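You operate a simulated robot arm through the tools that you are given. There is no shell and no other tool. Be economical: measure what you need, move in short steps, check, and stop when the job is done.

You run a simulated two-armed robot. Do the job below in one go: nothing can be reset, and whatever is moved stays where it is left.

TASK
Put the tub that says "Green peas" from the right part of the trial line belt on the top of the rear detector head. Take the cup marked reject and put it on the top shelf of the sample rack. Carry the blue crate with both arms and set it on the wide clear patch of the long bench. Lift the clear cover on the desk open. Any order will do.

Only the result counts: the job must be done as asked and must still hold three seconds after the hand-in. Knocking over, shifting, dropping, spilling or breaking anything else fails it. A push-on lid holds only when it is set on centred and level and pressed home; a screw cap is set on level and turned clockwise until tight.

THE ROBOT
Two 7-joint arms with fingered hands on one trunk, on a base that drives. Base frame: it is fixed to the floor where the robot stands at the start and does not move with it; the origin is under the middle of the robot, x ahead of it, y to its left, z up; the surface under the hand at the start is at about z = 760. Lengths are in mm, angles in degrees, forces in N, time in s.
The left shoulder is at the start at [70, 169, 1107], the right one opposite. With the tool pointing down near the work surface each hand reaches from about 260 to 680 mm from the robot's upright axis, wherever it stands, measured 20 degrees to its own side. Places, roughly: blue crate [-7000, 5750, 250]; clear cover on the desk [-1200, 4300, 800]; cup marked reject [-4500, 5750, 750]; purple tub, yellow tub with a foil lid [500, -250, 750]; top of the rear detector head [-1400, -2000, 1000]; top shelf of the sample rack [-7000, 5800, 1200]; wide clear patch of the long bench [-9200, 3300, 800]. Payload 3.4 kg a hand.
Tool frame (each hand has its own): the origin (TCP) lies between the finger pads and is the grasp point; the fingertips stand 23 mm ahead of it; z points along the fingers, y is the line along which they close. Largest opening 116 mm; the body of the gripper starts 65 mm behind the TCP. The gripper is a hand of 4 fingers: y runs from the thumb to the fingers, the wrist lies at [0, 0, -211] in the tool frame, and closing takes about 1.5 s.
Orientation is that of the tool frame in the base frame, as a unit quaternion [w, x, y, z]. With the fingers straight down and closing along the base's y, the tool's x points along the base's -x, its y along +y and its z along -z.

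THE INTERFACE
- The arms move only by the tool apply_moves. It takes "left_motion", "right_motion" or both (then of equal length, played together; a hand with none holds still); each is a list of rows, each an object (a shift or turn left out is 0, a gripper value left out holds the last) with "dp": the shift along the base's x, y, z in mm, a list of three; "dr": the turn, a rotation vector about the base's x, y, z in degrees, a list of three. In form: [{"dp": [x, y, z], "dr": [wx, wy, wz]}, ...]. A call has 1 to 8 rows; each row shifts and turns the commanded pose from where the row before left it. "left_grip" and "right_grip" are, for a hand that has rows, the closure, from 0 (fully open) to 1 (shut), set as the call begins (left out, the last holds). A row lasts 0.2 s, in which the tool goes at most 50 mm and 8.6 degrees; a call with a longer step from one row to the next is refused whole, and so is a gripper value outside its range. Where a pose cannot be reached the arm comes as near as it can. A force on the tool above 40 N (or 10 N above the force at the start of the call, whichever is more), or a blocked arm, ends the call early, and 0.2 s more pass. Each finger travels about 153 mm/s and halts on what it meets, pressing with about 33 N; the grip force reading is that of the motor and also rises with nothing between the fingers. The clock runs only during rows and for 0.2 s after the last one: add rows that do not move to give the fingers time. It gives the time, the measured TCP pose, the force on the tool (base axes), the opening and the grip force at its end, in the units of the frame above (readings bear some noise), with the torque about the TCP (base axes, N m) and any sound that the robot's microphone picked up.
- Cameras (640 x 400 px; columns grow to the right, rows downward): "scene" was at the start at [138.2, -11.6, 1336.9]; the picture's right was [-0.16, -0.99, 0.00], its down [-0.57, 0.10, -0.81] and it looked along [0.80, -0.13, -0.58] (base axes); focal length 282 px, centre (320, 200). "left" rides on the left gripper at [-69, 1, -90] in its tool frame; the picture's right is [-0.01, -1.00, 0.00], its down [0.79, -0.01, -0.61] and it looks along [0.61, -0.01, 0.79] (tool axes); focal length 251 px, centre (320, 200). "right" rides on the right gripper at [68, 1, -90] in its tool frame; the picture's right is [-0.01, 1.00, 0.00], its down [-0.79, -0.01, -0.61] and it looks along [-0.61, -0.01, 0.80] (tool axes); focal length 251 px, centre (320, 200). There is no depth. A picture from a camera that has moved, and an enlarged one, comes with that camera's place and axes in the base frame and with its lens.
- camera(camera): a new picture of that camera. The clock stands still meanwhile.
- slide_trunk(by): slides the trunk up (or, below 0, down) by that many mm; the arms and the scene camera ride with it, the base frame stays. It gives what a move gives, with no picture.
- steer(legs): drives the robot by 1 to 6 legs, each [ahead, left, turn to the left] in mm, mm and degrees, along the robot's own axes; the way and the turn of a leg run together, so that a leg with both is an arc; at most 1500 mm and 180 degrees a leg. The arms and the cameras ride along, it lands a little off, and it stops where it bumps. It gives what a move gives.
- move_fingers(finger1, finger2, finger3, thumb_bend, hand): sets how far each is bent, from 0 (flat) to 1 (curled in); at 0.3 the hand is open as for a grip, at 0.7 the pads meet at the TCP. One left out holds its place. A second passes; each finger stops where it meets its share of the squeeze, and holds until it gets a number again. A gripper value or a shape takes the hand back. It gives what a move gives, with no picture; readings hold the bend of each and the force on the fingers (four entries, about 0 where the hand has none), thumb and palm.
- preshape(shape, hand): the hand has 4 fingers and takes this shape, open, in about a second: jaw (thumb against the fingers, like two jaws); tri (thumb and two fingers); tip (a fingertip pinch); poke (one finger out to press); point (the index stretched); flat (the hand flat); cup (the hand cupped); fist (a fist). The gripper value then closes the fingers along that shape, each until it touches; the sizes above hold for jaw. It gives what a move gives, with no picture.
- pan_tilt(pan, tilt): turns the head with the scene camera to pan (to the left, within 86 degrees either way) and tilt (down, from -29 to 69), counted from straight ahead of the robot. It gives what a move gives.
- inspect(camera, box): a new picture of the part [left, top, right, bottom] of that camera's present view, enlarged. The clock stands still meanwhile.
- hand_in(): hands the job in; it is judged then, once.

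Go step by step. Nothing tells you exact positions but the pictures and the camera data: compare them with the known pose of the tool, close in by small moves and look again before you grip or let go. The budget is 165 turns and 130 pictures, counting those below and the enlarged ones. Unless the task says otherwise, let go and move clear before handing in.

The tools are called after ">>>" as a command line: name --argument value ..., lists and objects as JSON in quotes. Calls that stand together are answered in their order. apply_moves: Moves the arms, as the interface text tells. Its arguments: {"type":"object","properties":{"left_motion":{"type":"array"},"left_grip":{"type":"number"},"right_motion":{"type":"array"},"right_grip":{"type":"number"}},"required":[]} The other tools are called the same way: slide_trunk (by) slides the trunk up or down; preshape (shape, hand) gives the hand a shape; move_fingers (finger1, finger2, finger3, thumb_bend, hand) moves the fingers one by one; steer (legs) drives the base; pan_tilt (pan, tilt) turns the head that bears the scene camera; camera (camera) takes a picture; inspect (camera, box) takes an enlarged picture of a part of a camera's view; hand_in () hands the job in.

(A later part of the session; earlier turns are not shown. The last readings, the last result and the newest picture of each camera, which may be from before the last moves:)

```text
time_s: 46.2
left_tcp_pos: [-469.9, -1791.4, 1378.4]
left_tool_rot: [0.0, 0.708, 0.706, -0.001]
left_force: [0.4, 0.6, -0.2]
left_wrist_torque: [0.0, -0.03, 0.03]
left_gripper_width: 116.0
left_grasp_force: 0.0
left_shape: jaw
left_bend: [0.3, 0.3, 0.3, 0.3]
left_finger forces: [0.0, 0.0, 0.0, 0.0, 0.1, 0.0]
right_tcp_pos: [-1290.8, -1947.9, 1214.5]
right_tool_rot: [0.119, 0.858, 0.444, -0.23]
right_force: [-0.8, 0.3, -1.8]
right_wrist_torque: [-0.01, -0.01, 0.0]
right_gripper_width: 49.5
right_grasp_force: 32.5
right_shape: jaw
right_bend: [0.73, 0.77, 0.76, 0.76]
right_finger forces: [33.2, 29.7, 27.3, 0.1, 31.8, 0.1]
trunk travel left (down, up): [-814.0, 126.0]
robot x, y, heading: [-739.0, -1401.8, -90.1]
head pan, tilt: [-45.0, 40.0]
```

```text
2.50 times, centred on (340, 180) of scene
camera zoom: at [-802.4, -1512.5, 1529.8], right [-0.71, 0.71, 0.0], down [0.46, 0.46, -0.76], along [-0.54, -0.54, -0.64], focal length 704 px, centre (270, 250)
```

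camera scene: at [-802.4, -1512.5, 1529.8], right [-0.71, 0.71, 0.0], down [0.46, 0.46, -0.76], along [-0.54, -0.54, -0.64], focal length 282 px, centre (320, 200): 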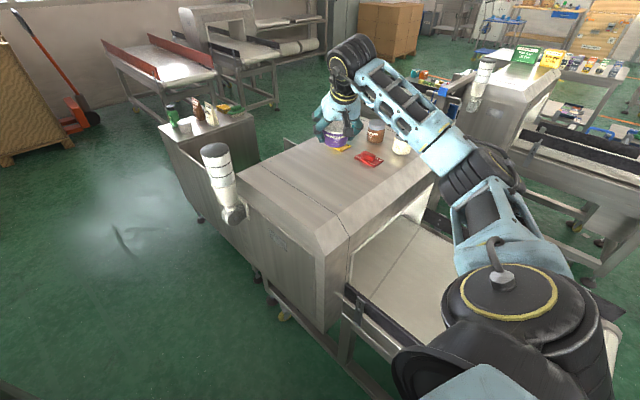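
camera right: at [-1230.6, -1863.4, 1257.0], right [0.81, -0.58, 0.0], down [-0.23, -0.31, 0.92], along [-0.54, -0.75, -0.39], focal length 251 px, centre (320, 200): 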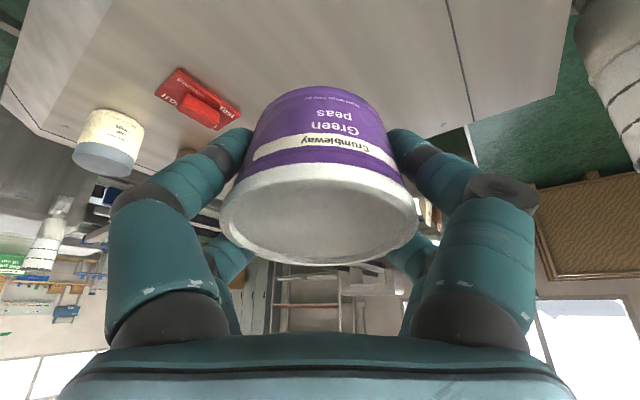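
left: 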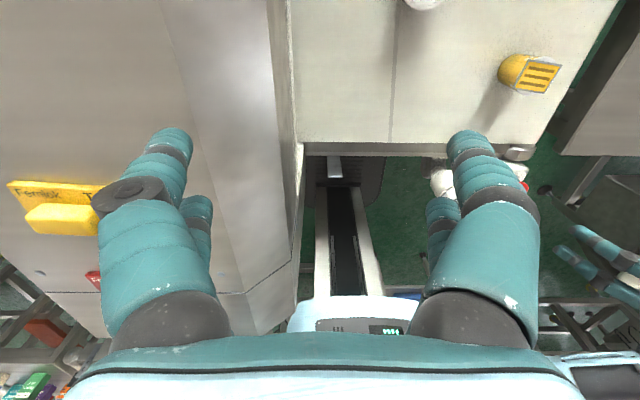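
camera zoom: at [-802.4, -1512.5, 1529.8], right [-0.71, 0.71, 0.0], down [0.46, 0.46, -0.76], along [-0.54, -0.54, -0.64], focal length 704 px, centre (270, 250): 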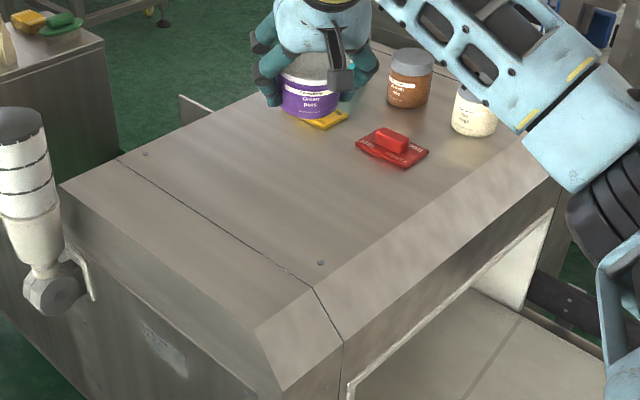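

>>> apply_moves --right_motion '[{"dp": [-22, -17, -30]}, {"dp": [-22, -17, -30]}, {"dp": [0, 0, -40]}, {"dp": [0, 0, -30]}, {}]'

>>> camera --camera "right"

>>> inspect --camera "scene" --box '[220, 100, 460, 260]'

```text
time_s: 47.4
left_tcp_pos: [-468.7, -1791.2, 1377.5]
left_tool_rot: [-0.001, 0.707, 0.707, 0.0]
left_force: [-0.5, -0.2, 0.4]
left_wrist_torque: [0.04, 0.0, 0.03]
left_gripper_width: 115.9
left_grasp_force: 0.0
left_shape: jaw
left_bend: [0.3, 0.3, 0.3, 0.3]
left_finger forces: [0.0, 0.0, 0.0, 0.0, 0.1, 0.1]
right_tcp_pos: [-1333.0, -1980.6, 1082.9]
right_tool_rot: [0.118, 0.858, 0.445, -0.229]
right_force: [0.0, -0.2, -1.3]
right_wrist_torque: [-0.01, -0.01, -0.02]
right_gripper_width: 49.0
right_grasp_force: 32.9
right_shape: jaw
right_bend: [0.73, 0.77, 0.76, 0.76]
right_finger forces: [33.7, 28.4, 26.5, 0.1, 32.5, 0.1]
trunk travel left (down, up): [-814.0, 126.0]
robot x, y, heading: [-740.7, -1401.3, -90.1]
head pan, tilt: [-45.0, 40.0]
```

```text
102 pictures are left
camera right: at [-1272.5, -1896.7, 1126.4], right [0.81, -0.58, 0.0], down [-0.23, -0.31, 0.92], along [-0.54, -0.75, -0.38], focal length 251 px, centre (320, 200)
```

right: 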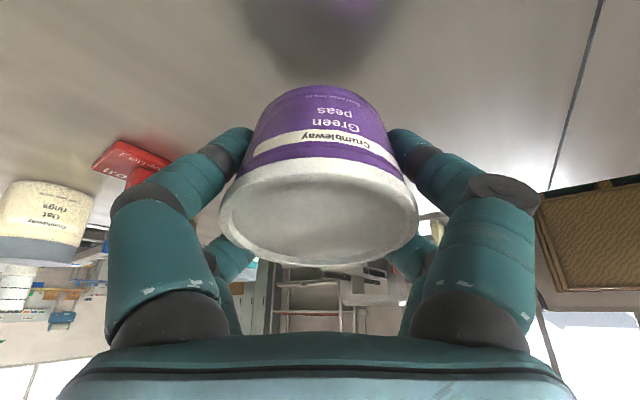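

```text
2.50 times, centred on (340, 180) of scene
camera zoom: at [-801.4, -1511.7, 1529.9], right [-0.71, 0.71, 0.0], down [0.46, 0.45, -0.77], along [-0.54, -0.54, -0.64], focal length 704 px, centre (270, 250)
```

zoom: 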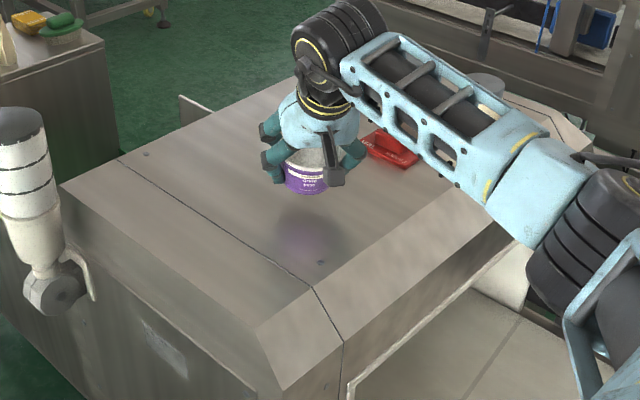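

>>> apply_moves --right_motion '[{"dp": [0, 0, -4]}, {"dp": [0, 0, -4]}, {"dp": [0, 0, -4]}, {"dp": [0, 0, -4]}]'

>>> inspect --camera "scene" --box '[300, 140, 360, 200]'

```text
time_s: 48.4
left_tcp_pos: [-469.4, -1790.2, 1377.9]
left_tool_rot: [0.001, 0.707, 0.707, -0.002]
left_force: [0.0, 0.6, -0.7]
left_wrist_torque: [0.01, -0.01, 0.03]
left_gripper_width: 116.0
left_grasp_force: 0.1
left_shape: jaw
left_bend: [0.3, 0.3, 0.3, 0.3]
left_finger forces: [0.0, 0.1, 0.0, 0.0, 0.0, 0.0]
right_tcp_pos: [-1332.8, -1980.7, 1068.8]
right_tool_rot: [0.119, 0.858, 0.444, -0.23]
right_force: [0.3, -0.6, -1.5]
right_wrist_torque: [-0.02, 0.0, 0.03]
right_gripper_width: 48.9
right_grasp_force: 32.5
right_shape: jaw
right_bend: [0.73, 0.77, 0.76, 0.76]
right_finger forces: [33.7, 28.4, 26.4, 0.1, 32.5, 0.0]
trunk travel left (down, up): [-814.0, 126.0]
robot x, y, heading: [-740.5, -1405.9, -90.0]
head pan, tilt: [-45.0, 40.0]
```

```text
6.67 times, centred on (330, 170) of scene
camera zoom: at [-801.2, -1511.0, 1530.0], right [-0.71, 0.71, 0.0], down [0.46, 0.45, -0.77], along [-0.54, -0.54, -0.64], focal length 1876 px, centre (253, 400)
```

zoom: 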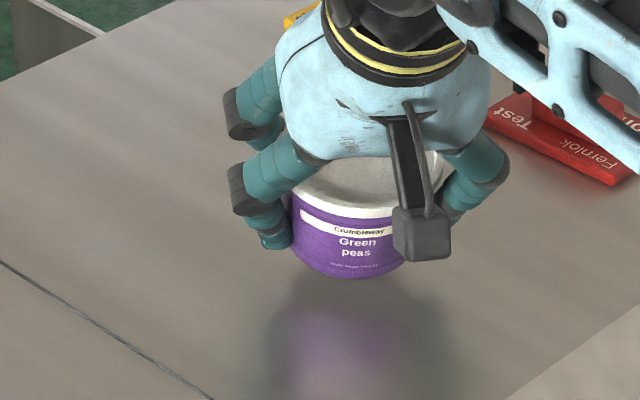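

>>> apply_moves --right_motion '[{"dp": [0, 0, -4]}, {"dp": [0, 0, -4]}, {"dp": [0, 0, -4]}, {"dp": [0, 0, -4]}, {"dp": [0, 0, -4]}]'

>>> inspect --camera "scene" --box '[300, 140, 360, 200]'

```text
time_s: 49.6
left_tcp_pos: [-464.8, -1786.1, 1378.7]
left_tool_rot: [0.001, 0.707, 0.707, -0.003]
left_force: [0.2, 0.3, -0.6]
left_wrist_torque: [0.02, 0.04, 0.02]
left_gripper_width: 116.2
left_grasp_force: 0.1
left_shape: jaw
left_bend: [0.3, 0.3, 0.3, 0.3]
left_finger forces: [0.0, 0.0, 0.0, 0.1, 0.0, 0.0]
right_tcp_pos: [-1328.4, -1977.9, 1056.1]
right_tool_rot: [0.122, 0.857, 0.443, -0.234]
right_force: [-4.3, -4.8, 27.2]
right_wrist_torque: [0.56, -0.18, 0.05]
right_gripper_width: 48.9
right_grasp_force: 33.2
right_shape: jaw
right_bend: [0.73, 0.77, 0.76, 0.77]
right_finger forces: [36.7, 35.9, 33.1, 0.0, 34.9, 0.1]
trunk travel left (down, up): [-814.0, 126.0]
robot x, y, heading: [-744.4, -1405.2, -89.8]
head pan, tilt: [-45.0, 40.0]
```

```text
6.67 times, centred on (330, 170) of scene
camera zoom: at [-796.3, -1506.4, 1531.0], right [-0.71, 0.71, 0.0], down [0.45, 0.45, -0.77], along [-0.54, -0.54, -0.64], focal length 1876 px, centre (253, 400)
```

zoom: 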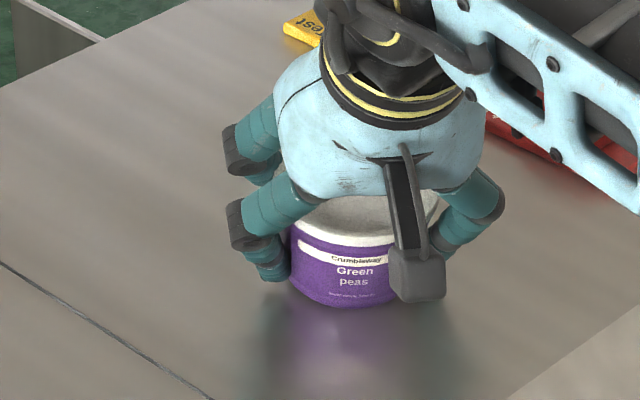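

Contact made. Relieving the press slightly, then opening the fingers.

>>> apply_moves --right_motion '[{"dp": [0, 0, 3]}, {"dp": [0, 0, 2]}]'

>>> apply_moves --right_motion '[{}, {}, {}, {}, {}, {}, {}, {}]' --right_grip 0

>>> camera --camera "right"

```text
time_s: 50.2
left_tcp_pos: [-466.8, -1788.0, 1377.7]
left_tool_rot: [0.0, 0.707, 0.707, -0.003]
left_force: [-0.3, -0.1, -0.8]
left_wrist_torque: [-0.01, 0.02, 0.02]
left_gripper_width: 116.0
left_grasp_force: 0.0
left_shape: jaw
left_bend: [0.3, 0.3, 0.3, 0.3]
left_finger forces: [0.1, 0.0, 0.1, 0.0, 0.0, 0.0]
right_tcp_pos: [-1330.2, -1978.6, 1055.8]
right_tool_rot: [0.118, 0.858, 0.444, -0.231]
right_force: [-0.5, -1.9, 16.3]
right_wrist_torque: [0.37, -0.24, -0.03]
right_gripper_width: 48.5
right_grasp_force: 32.8
right_shape: jaw
right_bend: [0.73, 0.77, 0.76, 0.76]
right_finger forces: [37.2, 33.4, 30.0, 0.0, 34.7, 0.0]
trunk travel left (down, up): [-814.0, 126.0]
robot x, y, heading: [-740.4, -1406.7, -89.8]
head pan, tilt: [-45.0, 40.0]
```

```text
time_s: 52.0
left_tcp_pos: [-469.6, -1790.7, 1378.3]
left_tool_rot: [0.001, 0.707, 0.708, -0.001]
left_force: [0.4, 0.2, 0.0]
left_wrist_torque: [0.0, -0.01, 0.01]
left_gripper_width: 115.8
left_grasp_force: 0.1
left_shape: jaw
left_bend: [0.3, 0.3, 0.3, 0.3]
left_finger forces: [0.0, 0.0, 0.0, 0.1, 0.0, 0.1]
right_tcp_pos: [-1332.2, -1980.3, 1053.8]
right_tool_rot: [0.119, 0.858, 0.444, -0.23]
right_force: [0.4, -0.2, 0.5]
right_wrist_torque: [-0.02, -0.02, -0.01]
right_gripper_width: 115.7
right_grasp_force: 0.1
right_shape: jaw
right_bend: [0.3, 0.3, 0.3, 0.3]
right_finger forces: [0.0, 0.1, 0.0, 0.0, 0.0, 0.1]
trunk travel left (down, up): [-814.0, 126.0]
robot x, y, heading: [-742.6, -1402.5, -90.0]
head pan, tilt: [-45.0, 40.0]
```

```text
98 pictures are left
camera right: at [-1271.4, -1896.2, 1097.6], right [0.81, -0.58, 0.0], down [-0.23, -0.31, 0.92], along [-0.54, -0.75, -0.38], focal length 251 px, centre (320, 200)
```

right: 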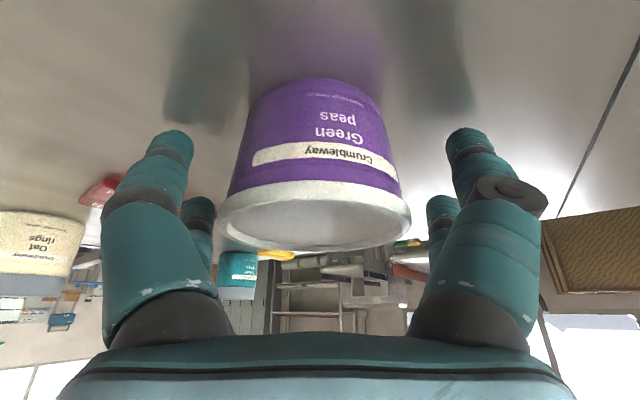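

Tub stands. Raising the hand and returning to the carry pose.

>>> apply_moves --right_motion '[{"dp": [0, 0, 25]}, {"dp": [0, 0, 45]}, {"dp": [0, 0, 48]}, {"dp": [0, 0, 48]}, {"dp": [0, 0, 48]}]'

>>> apply_moves --right_motion '[{"dp": [44, 21, 0], "dr": [0, 0, 4.4]}, {"dp": [44, 21, 0], "dr": [0, 0, 4.4]}, {"dp": [44, 21, 0], "dr": [0, 0, 4.4]}, {"dp": [44, 21, 0], "dr": [0, 0, 4.4]}, {"dp": [44, 21, 0], "dr": [0, 0, 4.4]}, {"dp": [44, 21, 0], "dr": [0, 0, 4.4]}, {"dp": [44, 21, 0], "dr": [0, 0, 4.4]}, {"dp": [44, 35, 0], "dr": [0, 0, 4.4]}]'

>>> camera --camera "scene"

```text
time_s: 53.2
left_tcp_pos: [-467.1, -1788.4, 1378.5]
left_tool_rot: [0.001, 0.707, 0.707, -0.002]
left_force: [0.3, 0.0, -0.2]
left_wrist_torque: [-0.03, 0.05, -0.01]
left_gripper_width: 116.0
left_grasp_force: 0.0
left_shape: jaw
left_bend: [0.3, 0.3, 0.3, 0.3]
left_finger forces: [0.1, 0.0, 0.0, 0.0, 0.0, 0.1]
right_tcp_pos: [-1329.9, -1979.0, 1270.2]
right_tool_rot: [0.12, 0.858, 0.443, -0.231]
right_force: [0.1, -1.1, -0.1]
right_wrist_torque: [-0.04, 0.0, 0.0]
right_gripper_width: 115.9
right_grasp_force: 0.1
right_shape: jaw
right_bend: [0.3, 0.3, 0.3, 0.3]
right_finger forces: [0.1, 0.0, 0.0, 0.1, 0.1, 0.0]
trunk travel left (down, up): [-814.0, 126.0]
robot x, y, heading: [-747.0, -1408.6, -89.9]
head pan, tilt: [-45.0, 40.0]
```

```text
refused: row 8 steps farther than a row can; nothing moved
```

```text
97 pictures are left
camera scene: at [-799.5, -1510.7, 1530.0], right [-0.71, 0.71, 0.0], down [0.45, 0.45, -0.77], along [-0.54, -0.54, -0.64], focal length 282 px, centre (320, 200)
```

scene: 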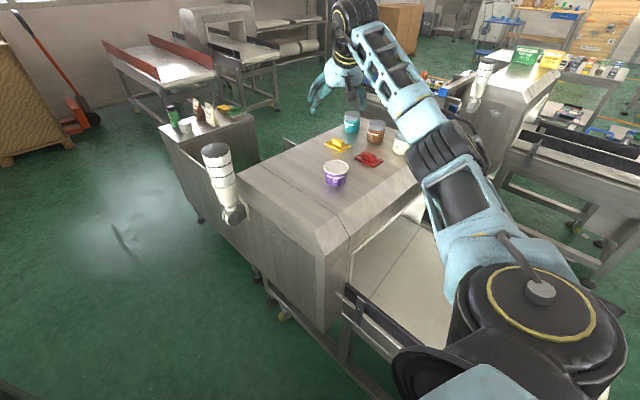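

>>> apply_moves --right_motion '[{"dp": [44, 21, 0], "dr": [0, 0, 4.4]}, {"dp": [44, 21, 0], "dr": [0, 0, 4.4]}, {"dp": [44, 21, 0], "dr": [0, 0, 4.4]}, {"dp": [44, 21, 0], "dr": [0, 0, 4.4]}, {"dp": [44, 21, 0], "dr": [0, 0, 4.4]}, {"dp": [44, 21, 0], "dr": [0, 0, 4.4]}, {"dp": [44, 21, 0], "dr": [0, 0, 4.4]}, {"dp": [44, 21, 0], "dr": [0, 0, 4.4]}]'

>>> steer --legs '[[-220, 10, 0], [-180, 110, 0], [-100, 65, 0], [-150, 60, 0], [-700, 150, 0], [0, 0, 180]]'

>>> pan_tilt --pan 0 --tilt 30

>>> camera --camera "scene"

```text
time_s: 55.0
left_tcp_pos: [-465.4, -1789.6, 1378.0]
left_tool_rot: [0.0, 0.707, 0.707, -0.001]
left_force: [0.2, -0.1, -0.4]
left_wrist_torque: [0.01, 0.03, -0.02]
left_gripper_width: 115.9
left_grasp_force: 0.0
left_shape: jaw
left_bend: [0.3, 0.3, 0.3, 0.3]
left_finger forces: [0.0, 0.0, 0.0, 0.1, 0.0, 0.1]
right_tcp_pos: [-979.8, -1811.4, 1267.3]
right_tool_rot: [0.183, 0.683, 0.683, -0.184]
right_force: [-0.2, -0.6, 0.2]
right_wrist_torque: [0.01, 0.03, -0.05]
right_gripper_width: 115.6
right_grasp_force: 0.1
right_shape: jaw
right_bend: [0.3, 0.3, 0.3, 0.3]
right_finger forces: [0.1, 0.0, 0.1, 0.0, 0.0, 0.1]
trunk travel left (down, up): [-814.0, 126.0]
robot x, y, heading: [-740.0, -1403.2, -89.9]
head pan, tilt: [-45.0, 40.0]
```

```text
time_s: 70.6
left_tcp_pos: [-613.6, 335.6, 1378.0]
left_tool_rot: [0.001, -0.701, 0.713, 0.0]
left_force: [-0.3, -0.2, 0.0]
left_wrist_torque: [0.02, 0.03, 0.0]
left_gripper_width: 115.8
left_grasp_force: 0.1
left_shape: jaw
left_bend: [0.3, 0.3, 0.3, 0.3]
left_finger forces: [0.0, 0.1, 0.0, 0.1, 0.0, 0.1]
right_tcp_pos: [-100.5, 350.7, 1269.1]
right_tool_rot: [0.185, -0.677, 0.689, 0.182]
right_force: [0.3, 0.2, -0.6]
right_wrist_torque: [0.02, -0.01, 0.0]
right_gripper_width: 116.1
right_grasp_force: 0.1
right_shape: jaw
right_bend: [0.3, 0.3, 0.3, 0.3]
right_finger forces: [0.0, 0.1, 0.0, 0.0, 0.0, 0.1]
trunk travel left (down, up): [-814.0, 126.0]
robot x, y, heading: [-344.0, -53.1, 89.0]
head pan, tilt: [-45.0, 40.0]
```

```text
time_s: 71.8
left_tcp_pos: [-612.5, 335.7, 1376.6]
left_tool_rot: [0.002, -0.701, 0.713, 0.0]
left_force: [0.4, 0.2, 0.2]
left_wrist_torque: [-0.02, 0.0, 0.01]
left_gripper_width: 116.0
left_grasp_force: 0.0
left_shape: jaw
left_bend: [0.3, 0.3, 0.3, 0.3]
left_finger forces: [0.1, 0.0, 0.0, 0.0, 0.1, 0.1]
right_tcp_pos: [-101.1, 351.0, 1267.9]
right_tool_rot: [0.185, -0.678, 0.688, 0.183]
right_force: [-0.3, 1.3, -0.6]
right_wrist_torque: [0.01, 0.02, -0.02]
right_gripper_width: 116.0
right_grasp_force: 0.0
right_shape: jaw
right_bend: [0.3, 0.3, 0.3, 0.3]
right_finger forces: [0.0, 0.1, 0.0, 0.1, 0.0, 0.0]
trunk travel left (down, up): [-814.0, 126.0]
robot x, y, heading: [-345.3, -53.8, 89.1]
head pan, tilt: [0.0, 30.0]
```

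```text
96 pictures are left
camera scene: at [-342.0, 88.9, 1545.3], right [1.0, -0.02, 0.0], down [-0.01, -0.5, -0.87], along [0.01, 0.87, -0.5], focal length 282 px, centre (320, 200)
```

scene: 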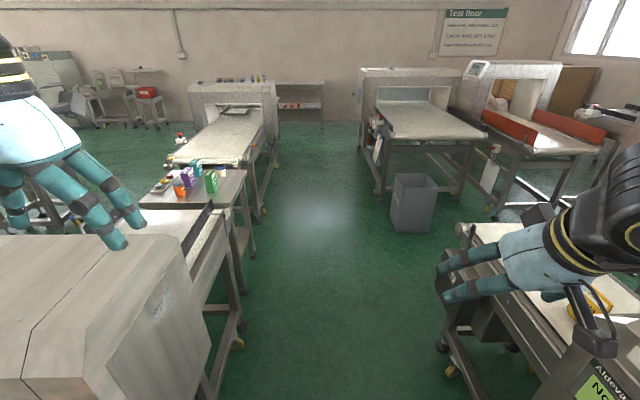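

Now facing the other side. Zooming on the place where the desk with the cover should be.

>>> inspect --camera "scene" --box '[0, 40, 340, 250]'

>>> pan_tilt --pan 45 --tilt 20

>>> camera --camera "scene"

```text
1.88 times, centred on (170, 145) of scene
camera zoom: at [-342.0, 88.9, 1545.3], right [1.0, -0.02, 0.0], down [-0.01, -0.5, -0.87], along [0.01, 0.87, -0.5], focal length 530 px, centre (602, 304)
```

zoom: 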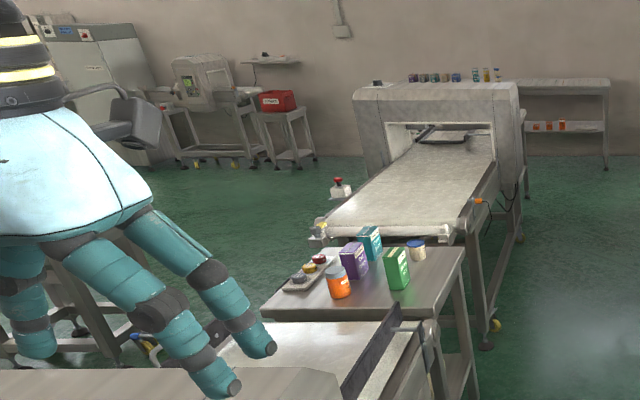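

```text
time_s: 72.9
left_tcp_pos: [-612.1, 335.5, 1378.1]
left_tool_rot: [0.001, -0.701, 0.713, 0.0]
left_force: [0.2, -0.3, -0.8]
left_wrist_torque: [-0.03, -0.01, 0.0]
left_gripper_width: 116.0
left_grasp_force: 0.2
left_shape: jaw
left_bend: [0.3, 0.3, 0.3, 0.3]
left_finger forces: [0.0, 0.0, 0.1, 0.0, 0.0, 0.0]
right_tcp_pos: [-101.3, 350.7, 1268.6]
right_tool_rot: [0.185, -0.677, 0.688, 0.183]
right_force: [0.6, -0.7, -0.9]
right_wrist_torque: [0.02, 0.02, -0.02]
right_gripper_width: 116.1
right_grasp_force: 0.0
right_shape: jaw
right_bend: [0.3, 0.3, 0.3, 0.3]
right_finger forces: [0.0, 0.1, 0.1, 0.1, 0.0, 0.0]
trunk travel left (down, up): [-814.0, 126.0]
robot x, y, heading: [-346.5, -50.4, 89.2]
head pan, tilt: [45.0, 20.0]
```

```text
94 pictures are left
camera scene: at [-408.3, 65.4, 1561.4], right [0.72, 0.7, 0.0], down [0.24, -0.25, -0.94], along [-0.65, 0.68, -0.34], focal length 282 px, centre (320, 200)
```

scene: 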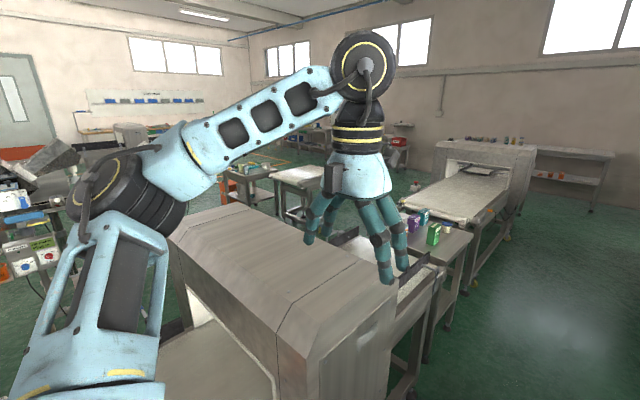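

The aisle is wide and clear; driving 2.8 m along it.

>>> steer --legs '[[0, 0, 1], [1400, 0, 0], [1400, 0, 0]]'

>>> pan_tilt --pan 25 --tilt 25

>>> camera --camera "scene"

```text
time_s: 86.9
left_tcp_pos: [-660.7, 3156.0, 1377.8]
left_tool_rot: [-0.001, 0.708, -0.706, 0.0]
left_force: [0.1, 0.1, -0.4]
left_wrist_torque: [0.02, -0.01, -0.01]
left_gripper_width: 116.0
left_grasp_force: 0.1
left_shape: jaw
left_bend: [0.3, 0.3, 0.3, 0.3]
left_finger forces: [0.1, 0.1, 0.0, 0.0, 0.0, 0.0]
right_tcp_pos: [-150.0, 3178.6, 1268.2]
right_tool_rot: [0.184, -0.682, 0.683, 0.183]
right_force: [0.3, 0.0, -0.1]
right_wrist_torque: [-0.02, 0.01, -0.03]
right_gripper_width: 116.0
right_grasp_force: 0.1
right_shape: jaw
right_bend: [0.3, 0.3, 0.3, 0.3]
right_finger forces: [0.0, 0.1, 0.0, 0.0, 0.1, 0.0]
trunk travel left (down, up): [-814.0, 126.0]
robot x, y, heading: [-389.2, 2771.3, 89.8]
head pan, tilt: [45.0, 20.0]
```

```text
time_s: 87.7
left_tcp_pos: [-661.1, 3157.2, 1378.0]
left_tool_rot: [-0.001, 0.708, -0.706, 0.001]
left_force: [0.4, -0.5, 0.8]
left_wrist_torque: [0.03, -0.01, 0.01]
left_gripper_width: 116.1
left_grasp_force: 0.0
left_shape: jaw
left_bend: [0.3, 0.3, 0.3, 0.3]
left_finger forces: [0.1, 0.0, 0.0, 0.0, 0.0, 0.1]
right_tcp_pos: [-150.4, 3180.8, 1267.5]
right_tool_rot: [-0.183, 0.683, -0.683, -0.184]
right_force: [-0.8, 0.0, 1.1]
right_wrist_torque: [-0.05, 0.01, 0.01]
right_gripper_width: 115.8
right_grasp_force: 0.1
right_shape: jaw
right_bend: [0.3, 0.3, 0.3, 0.3]
right_finger forces: [0.0, 0.0, 0.0, 0.0, 0.0, 0.0]
trunk travel left (down, up): [-814.0, 126.0]
robot x, y, heading: [-387.4, 2770.7, 90.1]
head pan, tilt: [25.0, 25.0]
```

```text
93 pictures are left
camera scene: at [-425.7, 2907.8, 1553.3], right [0.91, 0.42, 0.0], down [0.18, -0.38, -0.91], along [-0.38, 0.82, -0.42], focal length 282 px, centre (320, 200)
```

scene: 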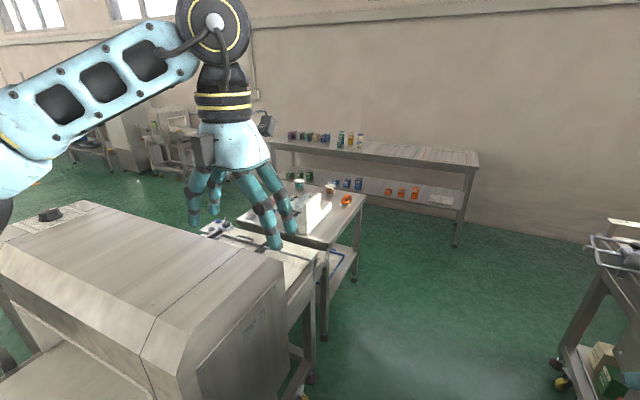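

>>> inspect --camera "scene" --box '[180, 120, 500, 320]'

```text
2.00 times, centred on (340, 220) of scene
camera zoom: at [-425.7, 2907.8, 1553.3], right [0.91, 0.42, 0.0], down [0.18, -0.38, -0.91], along [-0.38, 0.82, -0.42], focal length 563 px, centre (280, 160)
```

zoom: 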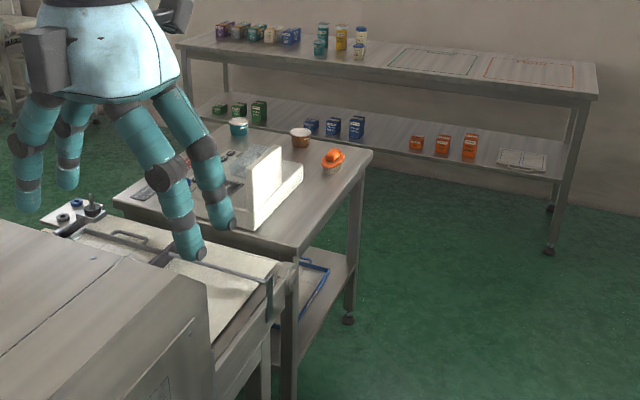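

The desk is the small table past the belt, roughly x -1410..-855, y 3900..4550. I'll drive alongside it.

>>> steer --legs '[[1450, 0, 0], [0, 0, 90]]'

>>> pan_tilt --pan 0 --tilt 45

>>> camera --camera "scene"

```text
time_s: 98.7
left_tcp_pos: [-775.9, 3949.9, 1377.7]
left_tool_rot: [0.0, 1.0, -0.004, -0.001]
left_force: [0.0, -0.2, -0.7]
left_wrist_torque: [0.01, -0.03, 0.0]
left_gripper_width: 115.9
left_grasp_force: 0.0
left_shape: jaw
left_bend: [0.3, 0.3, 0.3, 0.3]
left_finger forces: [0.1, 0.0, 0.0, 0.0, 0.0, 0.0]
right_tcp_pos: [-794.4, 4461.1, 1268.3]
right_tool_rot: [-0.001, 0.966, -0.004, -0.26]
right_force: [0.2, -0.1, 0.0]
right_wrist_torque: [-0.01, 0.0, -0.02]
right_gripper_width: 115.9
right_grasp_force: 0.0
right_shape: jaw
right_bend: [0.3, 0.3, 0.3, 0.3]
right_finger forces: [0.0, 0.1, 0.1, 0.0, 0.1, 0.0]
trunk travel left (down, up): [-814.0, 126.0]
robot x, y, heading: [-388.7, 4220.7, 179.8]
head pan, tilt: [25.0, 25.0]
```

```text
time_s: 99.6
left_tcp_pos: [-775.7, 3949.0, 1378.6]
left_tool_rot: [-0.001, 1.0, -0.004, 0.0]
left_force: [0.2, -0.8, 0.0]
left_wrist_torque: [0.03, 0.0, 0.0]
left_gripper_width: 115.8
left_grasp_force: 0.1
left_shape: jaw
left_bend: [0.3, 0.3, 0.3, 0.3]
left_finger forces: [0.1, 0.0, 0.0, 0.0, 0.0, 0.0]
right_tcp_pos: [-795.4, 4460.2, 1267.0]
right_tool_rot: [0.0, 0.966, -0.004, -0.26]
right_force: [0.1, 0.3, 1.0]
right_wrist_torque: [-0.02, 0.03, -0.04]
right_gripper_width: 116.0
right_grasp_force: 0.0
right_shape: jaw
right_bend: [0.3, 0.3, 0.3, 0.3]
right_finger forces: [0.1, 0.0, 0.1, 0.0, 0.0, 0.0]
trunk travel left (down, up): [-814.0, 126.0]
robot x, y, heading: [-388.8, 4219.7, 179.4]
head pan, tilt: [0.0, 45.0]
```

```text
91 pictures are left
camera scene: at [-518.0, 4222.7, 1522.8], right [0.01, 1.0, 0.0], down [0.71, -0.01, -0.71], along [-0.71, 0.01, -0.71], focal length 282 px, centre (320, 200)
```

scene: 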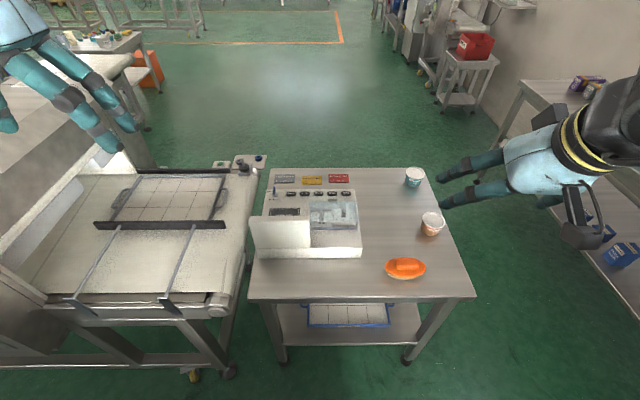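

>>> inspect --camera "scene" --box '[240, 160, 380, 260]'

```text
4.00 times, centred on (310, 210) of scene
camera zoom: at [-518.0, 4222.7, 1522.8], right [0.01, 1.0, 0.0], down [0.71, -0.01, -0.71], along [-0.71, 0.01, -0.71], focal length 1126 px, centre (360, 160)
```

zoom: 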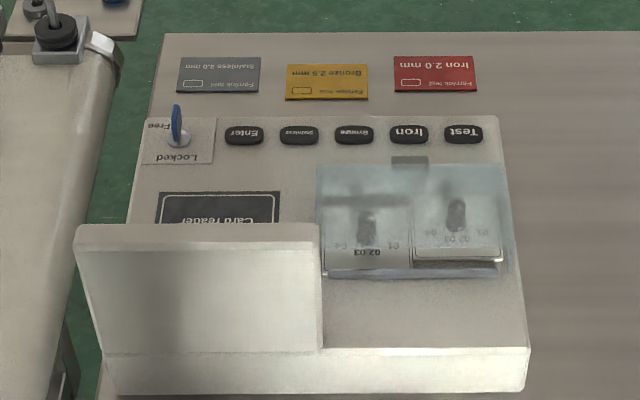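

The clear cover is on a control panel; the text faces -x and the cover's tab is on that side, hinge on my side. I'll go round the desk's far end to the operator's side.

>>> steer --legs '[[0, -800, 0], [1500, 0, 0], [50, 770, 0], [0, 0, 180]]'

>>> pan_tilt --pan 0 --tilt 45

>>> camera --camera "scene"

```text
time_s: 122.1
left_tcp_pos: [-1558.3, 4544.5, 1378.0]
left_tool_rot: [0.0, -0.002, 1.0, 0.001]
left_force: [0.4, -0.3, -0.6]
left_wrist_torque: [-0.02, -0.02, -0.02]
left_gripper_width: 116.1
left_grasp_force: 0.1
left_shape: jaw
left_bend: [0.3, 0.3, 0.3, 0.3]
left_finger forces: [0.1, 0.0, 0.0, 0.0, 0.0, 0.0]
right_tcp_pos: [-1532.9, 4033.0, 1268.0]
right_tool_rot: [0.26, -0.001, 0.966, 0.001]
right_force: [0.2, 0.4, -0.2]
right_wrist_torque: [0.02, 0.01, 0.01]
right_gripper_width: 116.1
right_grasp_force: 0.1
right_shape: jaw
right_bend: [0.3, 0.3, 0.3, 0.3]
right_finger forces: [0.1, 0.1, 0.0, 0.0, 0.0, 0.0]
trunk travel left (down, up): [-814.0, 126.0]
robot x, y, heading: [-1940.5, 4270.3, -0.0]
head pan, tilt: [0.0, 45.0]
```

```text
time_s: 122.7
left_tcp_pos: [-1557.7, 4543.8, 1378.3]
left_tool_rot: [0.001, -0.002, 1.0, 0.0]
left_force: [0.2, 0.3, 0.1]
left_wrist_torque: [0.03, -0.01, 0.02]
left_gripper_width: 115.7
left_grasp_force: 0.0
left_shape: jaw
left_bend: [0.3, 0.3, 0.3, 0.3]
left_finger forces: [0.0, 0.0, 0.0, 0.0, 0.0, 0.0]
right_tcp_pos: [-1533.2, 4033.8, 1267.6]
right_tool_rot: [0.26, 0.0, 0.966, 0.0]
right_force: [0.8, -0.3, 0.5]
right_wrist_torque: [0.03, -0.02, 0.01]
right_gripper_width: 116.1
right_grasp_force: 0.0
right_shape: jaw
right_bend: [0.3, 0.3, 0.3, 0.3]
right_finger forces: [0.0, 0.0, 0.1, 0.1, 0.1, 0.0]
trunk travel left (down, up): [-814.0, 126.0]
robot x, y, heading: [-1942.9, 4269.5, 0.1]
head pan, tilt: [0.0, 45.0]
```

```text
89 pictures are left
camera scene: at [-1810.4, 4273.5, 1522.7], right [0.0, -1.0, 0.0], down [-0.71, 0.0, -0.71], along [0.71, 0.0, -0.71], focal length 282 px, centre (320, 200)
```

scene: 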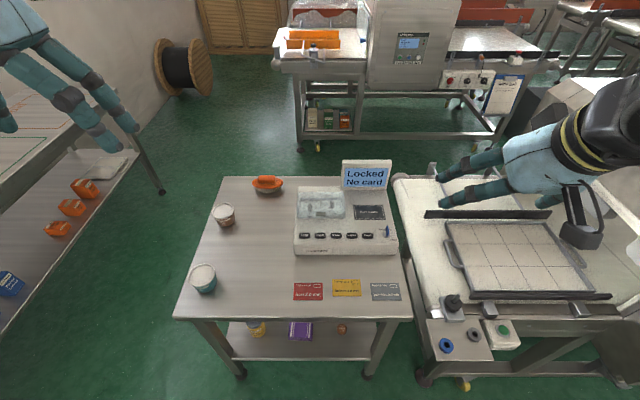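

>>> inspect --camera "scene" --box '[280, 155, 420, 255]'

```text
4.00 times, centred on (350, 205) of scene
camera zoom: at [-1810.4, 4273.5, 1522.7], right [0.0, -1.0, 0.0], down [-0.71, 0.0, -0.71], along [0.71, 0.0, -0.71], focal length 1126 px, centre (200, 180)
```

zoom: 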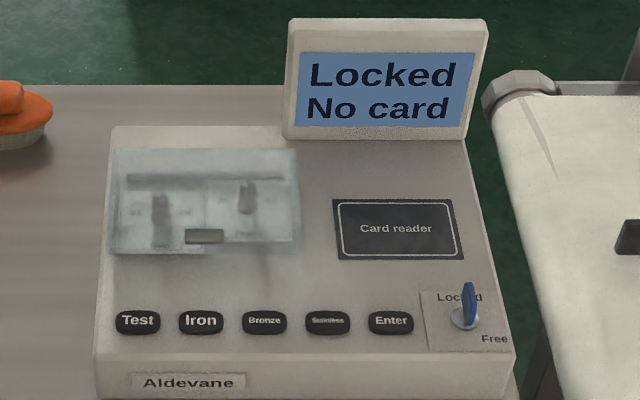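

The cover's tab is at about (-1196,4271,843), hinge at the back. I'll drive closer, lower the trunk and look with the right hand camera.

>>> steer --legs '[[170, 120, 0]]'

>>> slide_trunk --by -150

>>> camera --camera "right"

```text
time_s: 124.3
left_tcp_pos: [-1391.1, 4662.9, 1379.1]
left_tool_rot: [0.002, -0.002, 1.0, 0.001]
left_force: [-0.5, 0.4, -0.7]
left_wrist_torque: [0.04, -0.01, 0.01]
left_gripper_width: 115.9
left_grasp_force: 0.0
left_shape: jaw
left_bend: [0.3, 0.3, 0.3, 0.3]
left_finger forces: [0.0, 0.1, 0.0, 0.0, 0.0, 0.0]
right_tcp_pos: [-1367.7, 4149.8, 1268.9]
right_tool_rot: [0.26, 0.0, 0.966, 0.0]
right_force: [-0.7, -0.2, 0.2]
right_wrist_torque: [0.0, -0.01, 0.01]
right_gripper_width: 116.1
right_grasp_force: 0.1
right_shape: jaw
right_bend: [0.3, 0.3, 0.3, 0.3]
right_finger forces: [0.0, 0.0, 0.0, 0.1, 0.0, 0.0]
trunk travel left (down, up): [-814.0, 126.0]
robot x, y, heading: [-1774.8, 4391.8, 0.0]
head pan, tilt: [0.0, 45.0]
```

```text
time_s: 126.1
left_tcp_pos: [-1389.1, 4663.9, 1227.9]
left_tool_rot: [0.001, -0.002, 1.0, 0.0]
left_force: [0.2, 0.5, 0.9]
left_wrist_torque: [-0.02, 0.0, 0.0]
left_gripper_width: 116.0
left_grasp_force: 0.0
left_shape: jaw
left_bend: [0.3, 0.3, 0.3, 0.3]
left_finger forces: [0.1, 0.1, 0.0, 0.0, 0.0, 0.1]
right_tcp_pos: [-1364.4, 4153.3, 1118.1]
right_tool_rot: [0.26, -0.001, 0.966, 0.001]
right_force: [0.3, 0.0, -0.7]
right_wrist_torque: [-0.02, -0.02, -0.02]
right_gripper_width: 115.7
right_grasp_force: 0.1
right_shape: jaw
right_bend: [0.3, 0.3, 0.3, 0.3]
right_finger forces: [0.0, 0.1, 0.0, 0.0, 0.1, 0.0]
trunk travel left (down, up): [-664.0, 276.0]
robot x, y, heading: [-1773.9, 4387.6, -0.1]
head pan, tilt: [0.0, 45.0]
```

```text
87 pictures are left
camera right: at [-1468.9, 4152.2, 1161.8], right [0.01, 1.0, 0.0], down [0.38, -0.01, 0.92], along [0.92, 0.0, -0.38], focal length 251 px, centre (320, 200)
```

right: 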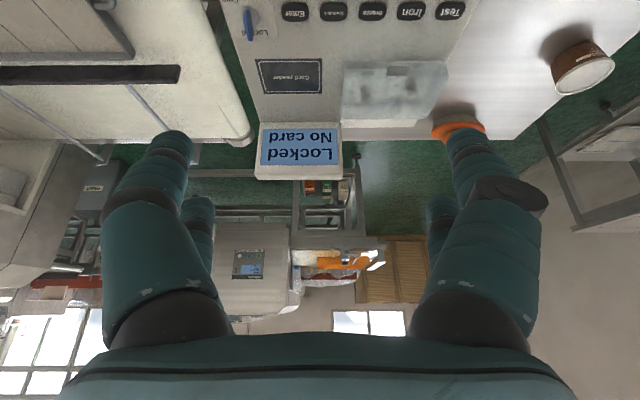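

>>> apply_moves --right_motion '[{"dp": [0, 30, -30]}, {"dp": [0, 30, -30]}, {"dp": [0, 30, -30]}, {"dp": [0, 28, -30]}, {}]'

>>> inspect --camera "right" --box '[220, 20, 420, 145]'

>>> pan_tilt --pan -12 --tilt 50

>>> camera --camera "scene"

```text
time_s: 127.3
left_tcp_pos: [-1390.1, 4664.7, 1229.1]
left_tool_rot: [0.001, -0.002, 1.0, 0.001]
left_force: [0.3, 0.9, -0.1]
left_wrist_torque: [-0.04, 0.04, -0.04]
left_gripper_width: 116.1
left_grasp_force: 0.1
left_shape: jaw
left_bend: [0.3, 0.3, 0.3, 0.3]
left_finger forces: [0.0, 0.0, 0.0, 0.0, 0.0, 0.1]
right_tcp_pos: [-1366.6, 4270.2, 998.4]
right_tool_rot: [0.26, -0.001, 0.966, 0.0]
right_force: [-0.7, 0.0, 0.7]
right_wrist_torque: [0.01, 0.0, -0.02]
right_gripper_width: 115.8
right_grasp_force: 0.1
right_shape: jaw
right_bend: [0.3, 0.3, 0.3, 0.3]
right_finger forces: [0.0, 0.0, 0.1, 0.0, 0.0, 0.0]
trunk travel left (down, up): [-664.0, 276.0]
robot x, y, heading: [-1777.3, 4391.4, 0.2]
head pan, tilt: [0.0, 45.0]
```

```text
3.20 times, centred on (320, 82) of right
camera zoom: at [-1470.2, 4270.9, 1042.0], right [0.01, 1.0, 0.0], down [0.38, -0.01, 0.92], along [0.92, 0.0, -0.38], focal length 805 px, centre (320, 576)
```

zoom: 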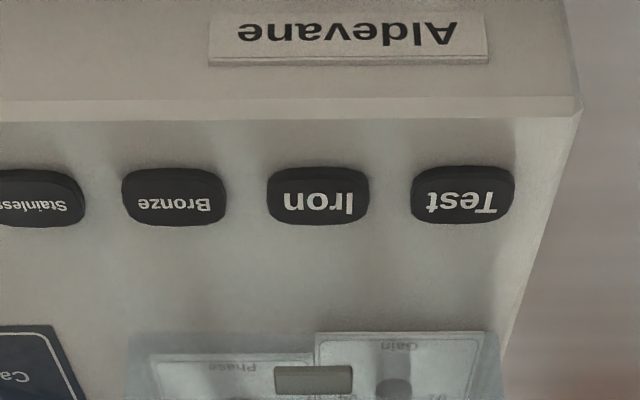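

```text
time_s: 128.0
left_tcp_pos: [-1388.9, 4664.2, 1228.5]
left_tool_rot: [0.001, -0.001, 1.0, -0.001]
left_force: [-0.9, -0.4, -0.2]
left_wrist_torque: [0.0, 0.0, -0.02]
left_gripper_width: 115.8
left_grasp_force: 0.1
left_shape: jaw
left_bend: [0.3, 0.3, 0.3, 0.3]
left_finger forces: [0.0, 0.0, 0.1, 0.1, 0.1, 0.0]
right_tcp_pos: [-1365.2, 4271.0, 998.7]
right_tool_rot: [0.26, -0.002, 0.966, 0.001]
right_force: [0.6, 0.6, 0.9]
right_wrist_torque: [0.03, -0.01, 0.02]
right_gripper_width: 115.9
right_grasp_force: 0.1
right_shape: jaw
right_bend: [0.3, 0.3, 0.3, 0.3]
right_finger forces: [0.0, 0.0, 0.1, 0.0, 0.1, 0.1]
trunk travel left (down, up): [-664.0, 276.0]
robot x, y, heading: [-1772.2, 4390.4, 0.3]
head pan, tilt: [-12.0, 50.0]
```

```text
85 pictures are left
camera scene: at [-1647.1, 4377.3, 1365.8], right [-0.21, -0.98, 0.0], down [-0.75, 0.16, -0.64], along [0.63, -0.13, -0.77], focal length 282 px, centre (320, 200)
```

scene: 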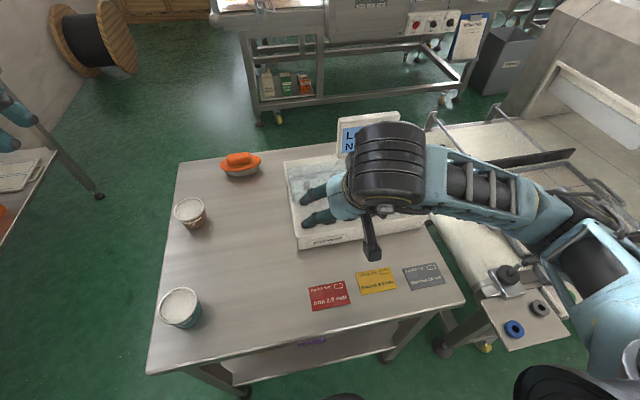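

>>> inspect --camera "right" --box '[250, 110, 390, 200]'

```text
4.44 times, centred on (320, 155) of right
camera zoom: at [-1469.7, 4271.1, 1042.2], right [0.01, 1.0, 0.0], down [0.38, -0.01, 0.92], along [0.92, 0.0, -0.38], focal length 1118 px, centre (320, 400)
```

zoom: 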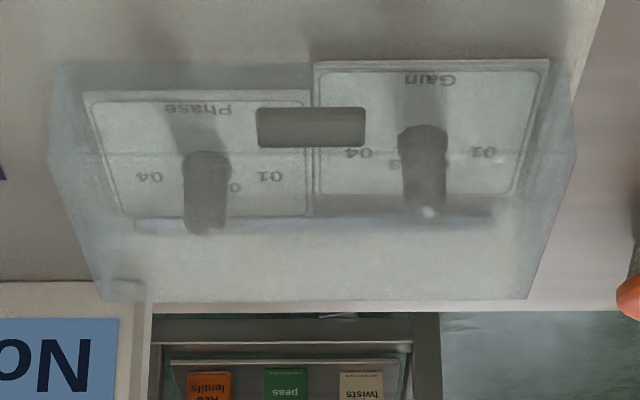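

The cover is a clear box (top z≈847, deck ≈814) with a small lip at its front top edge. I'll shape a single finger to hook under it, and see where the fingertip lies.

>>> preshape --hand "right" --shape "poke"

>>> camera --camera "right"

>>> inspect --camera "scene" --box '[260, 100, 460, 270]'

```text
time_s: 128.9
left_tcp_pos: [-1388.3, 4664.0, 1228.5]
left_tool_rot: [0.001, -0.001, 1.0, 0.0]
left_force: [-0.3, 0.3, -0.9]
left_wrist_torque: [0.01, 0.01, 0.0]
left_gripper_width: 115.9
left_grasp_force: 0.1
left_shape: jaw
left_bend: [0.3, 0.3, 0.3, 0.3]
left_finger forces: [0.0, 0.0, 0.0, 0.0, 0.0, 0.1]
right_tcp_pos: [-1364.4, 4272.0, 999.4]
right_tool_rot: [0.26, 0.0, 0.966, 0.0]
right_force: [0.5, -0.1, 0.2]
right_wrist_torque: [0.02, 0.01, -0.02]
right_gripper_width: 0.0
right_grasp_force: 0.0
right_shape: poke
right_bend: [1.0, 1.0, 1.0, 0.28]
right_finger forces: [0.0, 0.0, 0.1, 0.1, 0.1, 0.0]
trunk travel left (down, up): [-664.0, 276.0]
robot x, y, heading: [-1774.5, 4391.3, 0.2]
head pan, tilt: [-12.0, 50.0]
```

```text
83 pictures are left
camera right: at [-1469.8, 4271.0, 1042.2], right [0.01, 1.0, 0.0], down [0.38, -0.01, 0.92], along [0.92, 0.0, -0.38], focal length 251 px, centre (320, 200)
```

right: 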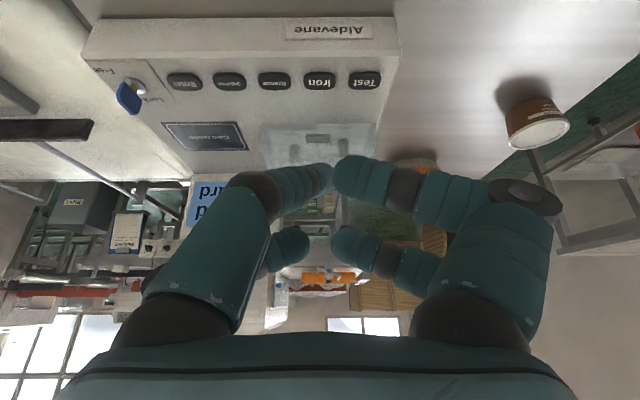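

```text
2.35 times, centred on (360, 185) of scene
camera zoom: at [-1647.2, 4377.2, 1365.8], right [-0.21, -0.98, 0.0], down [-0.75, 0.16, -0.64], along [0.63, -0.13, -0.77], focal length 662 px, centre (226, 235)
```

zoom: 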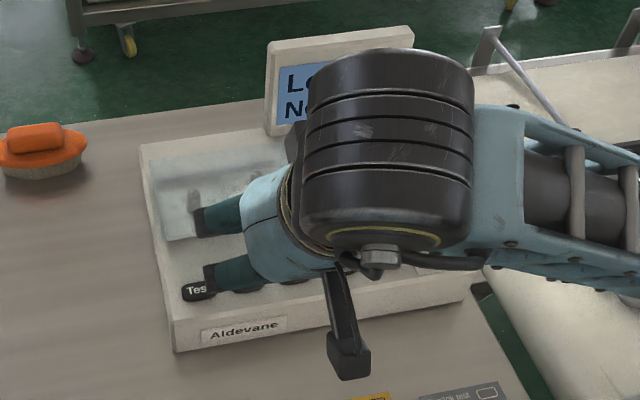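

The poke shape isn't clear from the picture. I'll try the tip shape and look.

>>> preshape --hand "right" --shape "tip"

>>> camera --camera "right"

>>> preshape --hand "right" --shape "point"

>>> camera --camera "right"

```text
time_s: 129.8
left_tcp_pos: [-1387.8, 4665.5, 1229.0]
left_tool_rot: [0.0, -0.002, 1.0, 0.0]
left_force: [-1.1, 0.4, -0.3]
left_wrist_torque: [-0.02, 0.03, 0.01]
left_gripper_width: 116.2
left_grasp_force: 0.1
left_shape: jaw
left_bend: [0.3, 0.3, 0.3, 0.3]
left_finger forces: [0.0, 0.0, 0.0, 0.1, 0.0, 0.0]
right_tcp_pos: [-1364.8, 4272.6, 998.7]
right_tool_rot: [0.26, -0.002, 0.966, 0.001]
right_force: [0.2, -0.3, -0.5]
right_wrist_torque: [-0.03, -0.02, -0.04]
right_gripper_width: 115.8
right_grasp_force: 0.1
right_shape: tip
right_bend: [0.3, 0.3, 0.3, 0.3]
right_finger forces: [0.0, 0.0, 0.1, 0.0, 0.0, 0.0]
trunk travel left (down, up): [-664.0, 276.0]
robot x, y, heading: [-1773.0, 4388.5, 0.4]
head pan, tilt: [-12.0, 50.0]
```

```text
81 pictures are left
camera right: at [-1469.7, 4271.0, 1042.2], right [0.01, 1.0, 0.0], down [0.38, -0.01, 0.92], along [0.92, 0.0, -0.38], focal length 251 px, centre (320, 200)
```

right: 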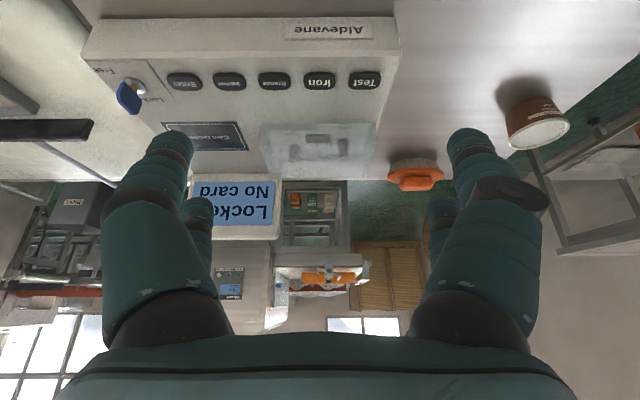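

```text
time_s: 130.7
left_tcp_pos: [-1388.3, 4664.5, 1227.7]
left_tool_rot: [0.001, -0.002, 1.0, -0.002]
left_force: [0.5, 0.0, -0.1]
left_wrist_torque: [0.01, 0.0, 0.01]
left_gripper_width: 115.9
left_grasp_force: 0.0
left_shape: jaw
left_bend: [0.3, 0.3, 0.3, 0.3]
left_finger forces: [0.0, 0.1, 0.1, 0.1, 0.0, 0.0]
right_tcp_pos: [-1365.7, 4271.4, 998.9]
right_tool_rot: [0.259, 0.0, 0.966, 0.0]
right_force: [-0.4, 0.7, -0.5]
right_wrist_torque: [0.01, -0.01, 0.0]
right_gripper_width: 0.0
right_grasp_force: 0.1
right_shape: point
right_bend: [0.0, 0.76, 0.76, 0.36]
right_finger forces: [0.0, 0.0, 0.1, 0.0, 0.0, 0.1]
trunk travel left (down, up): [-664.0, 276.0]
robot x, y, heading: [-1775.4, 4389.8, 0.1]
head pan, tilt: [-12.0, 50.0]
```

```text
80 pictures are left
camera right: at [-1469.7, 4271.0, 1042.2], right [0.01, 1.0, 0.0], down [0.38, -0.01, 0.92], along [0.92, 0.0, -0.38], focal length 251 px, centre (320, 200)
```

right: 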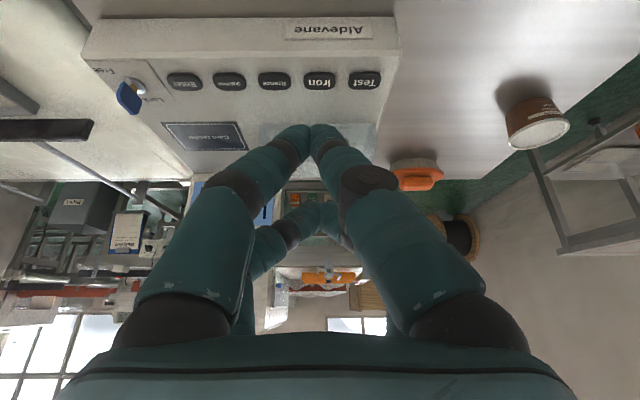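

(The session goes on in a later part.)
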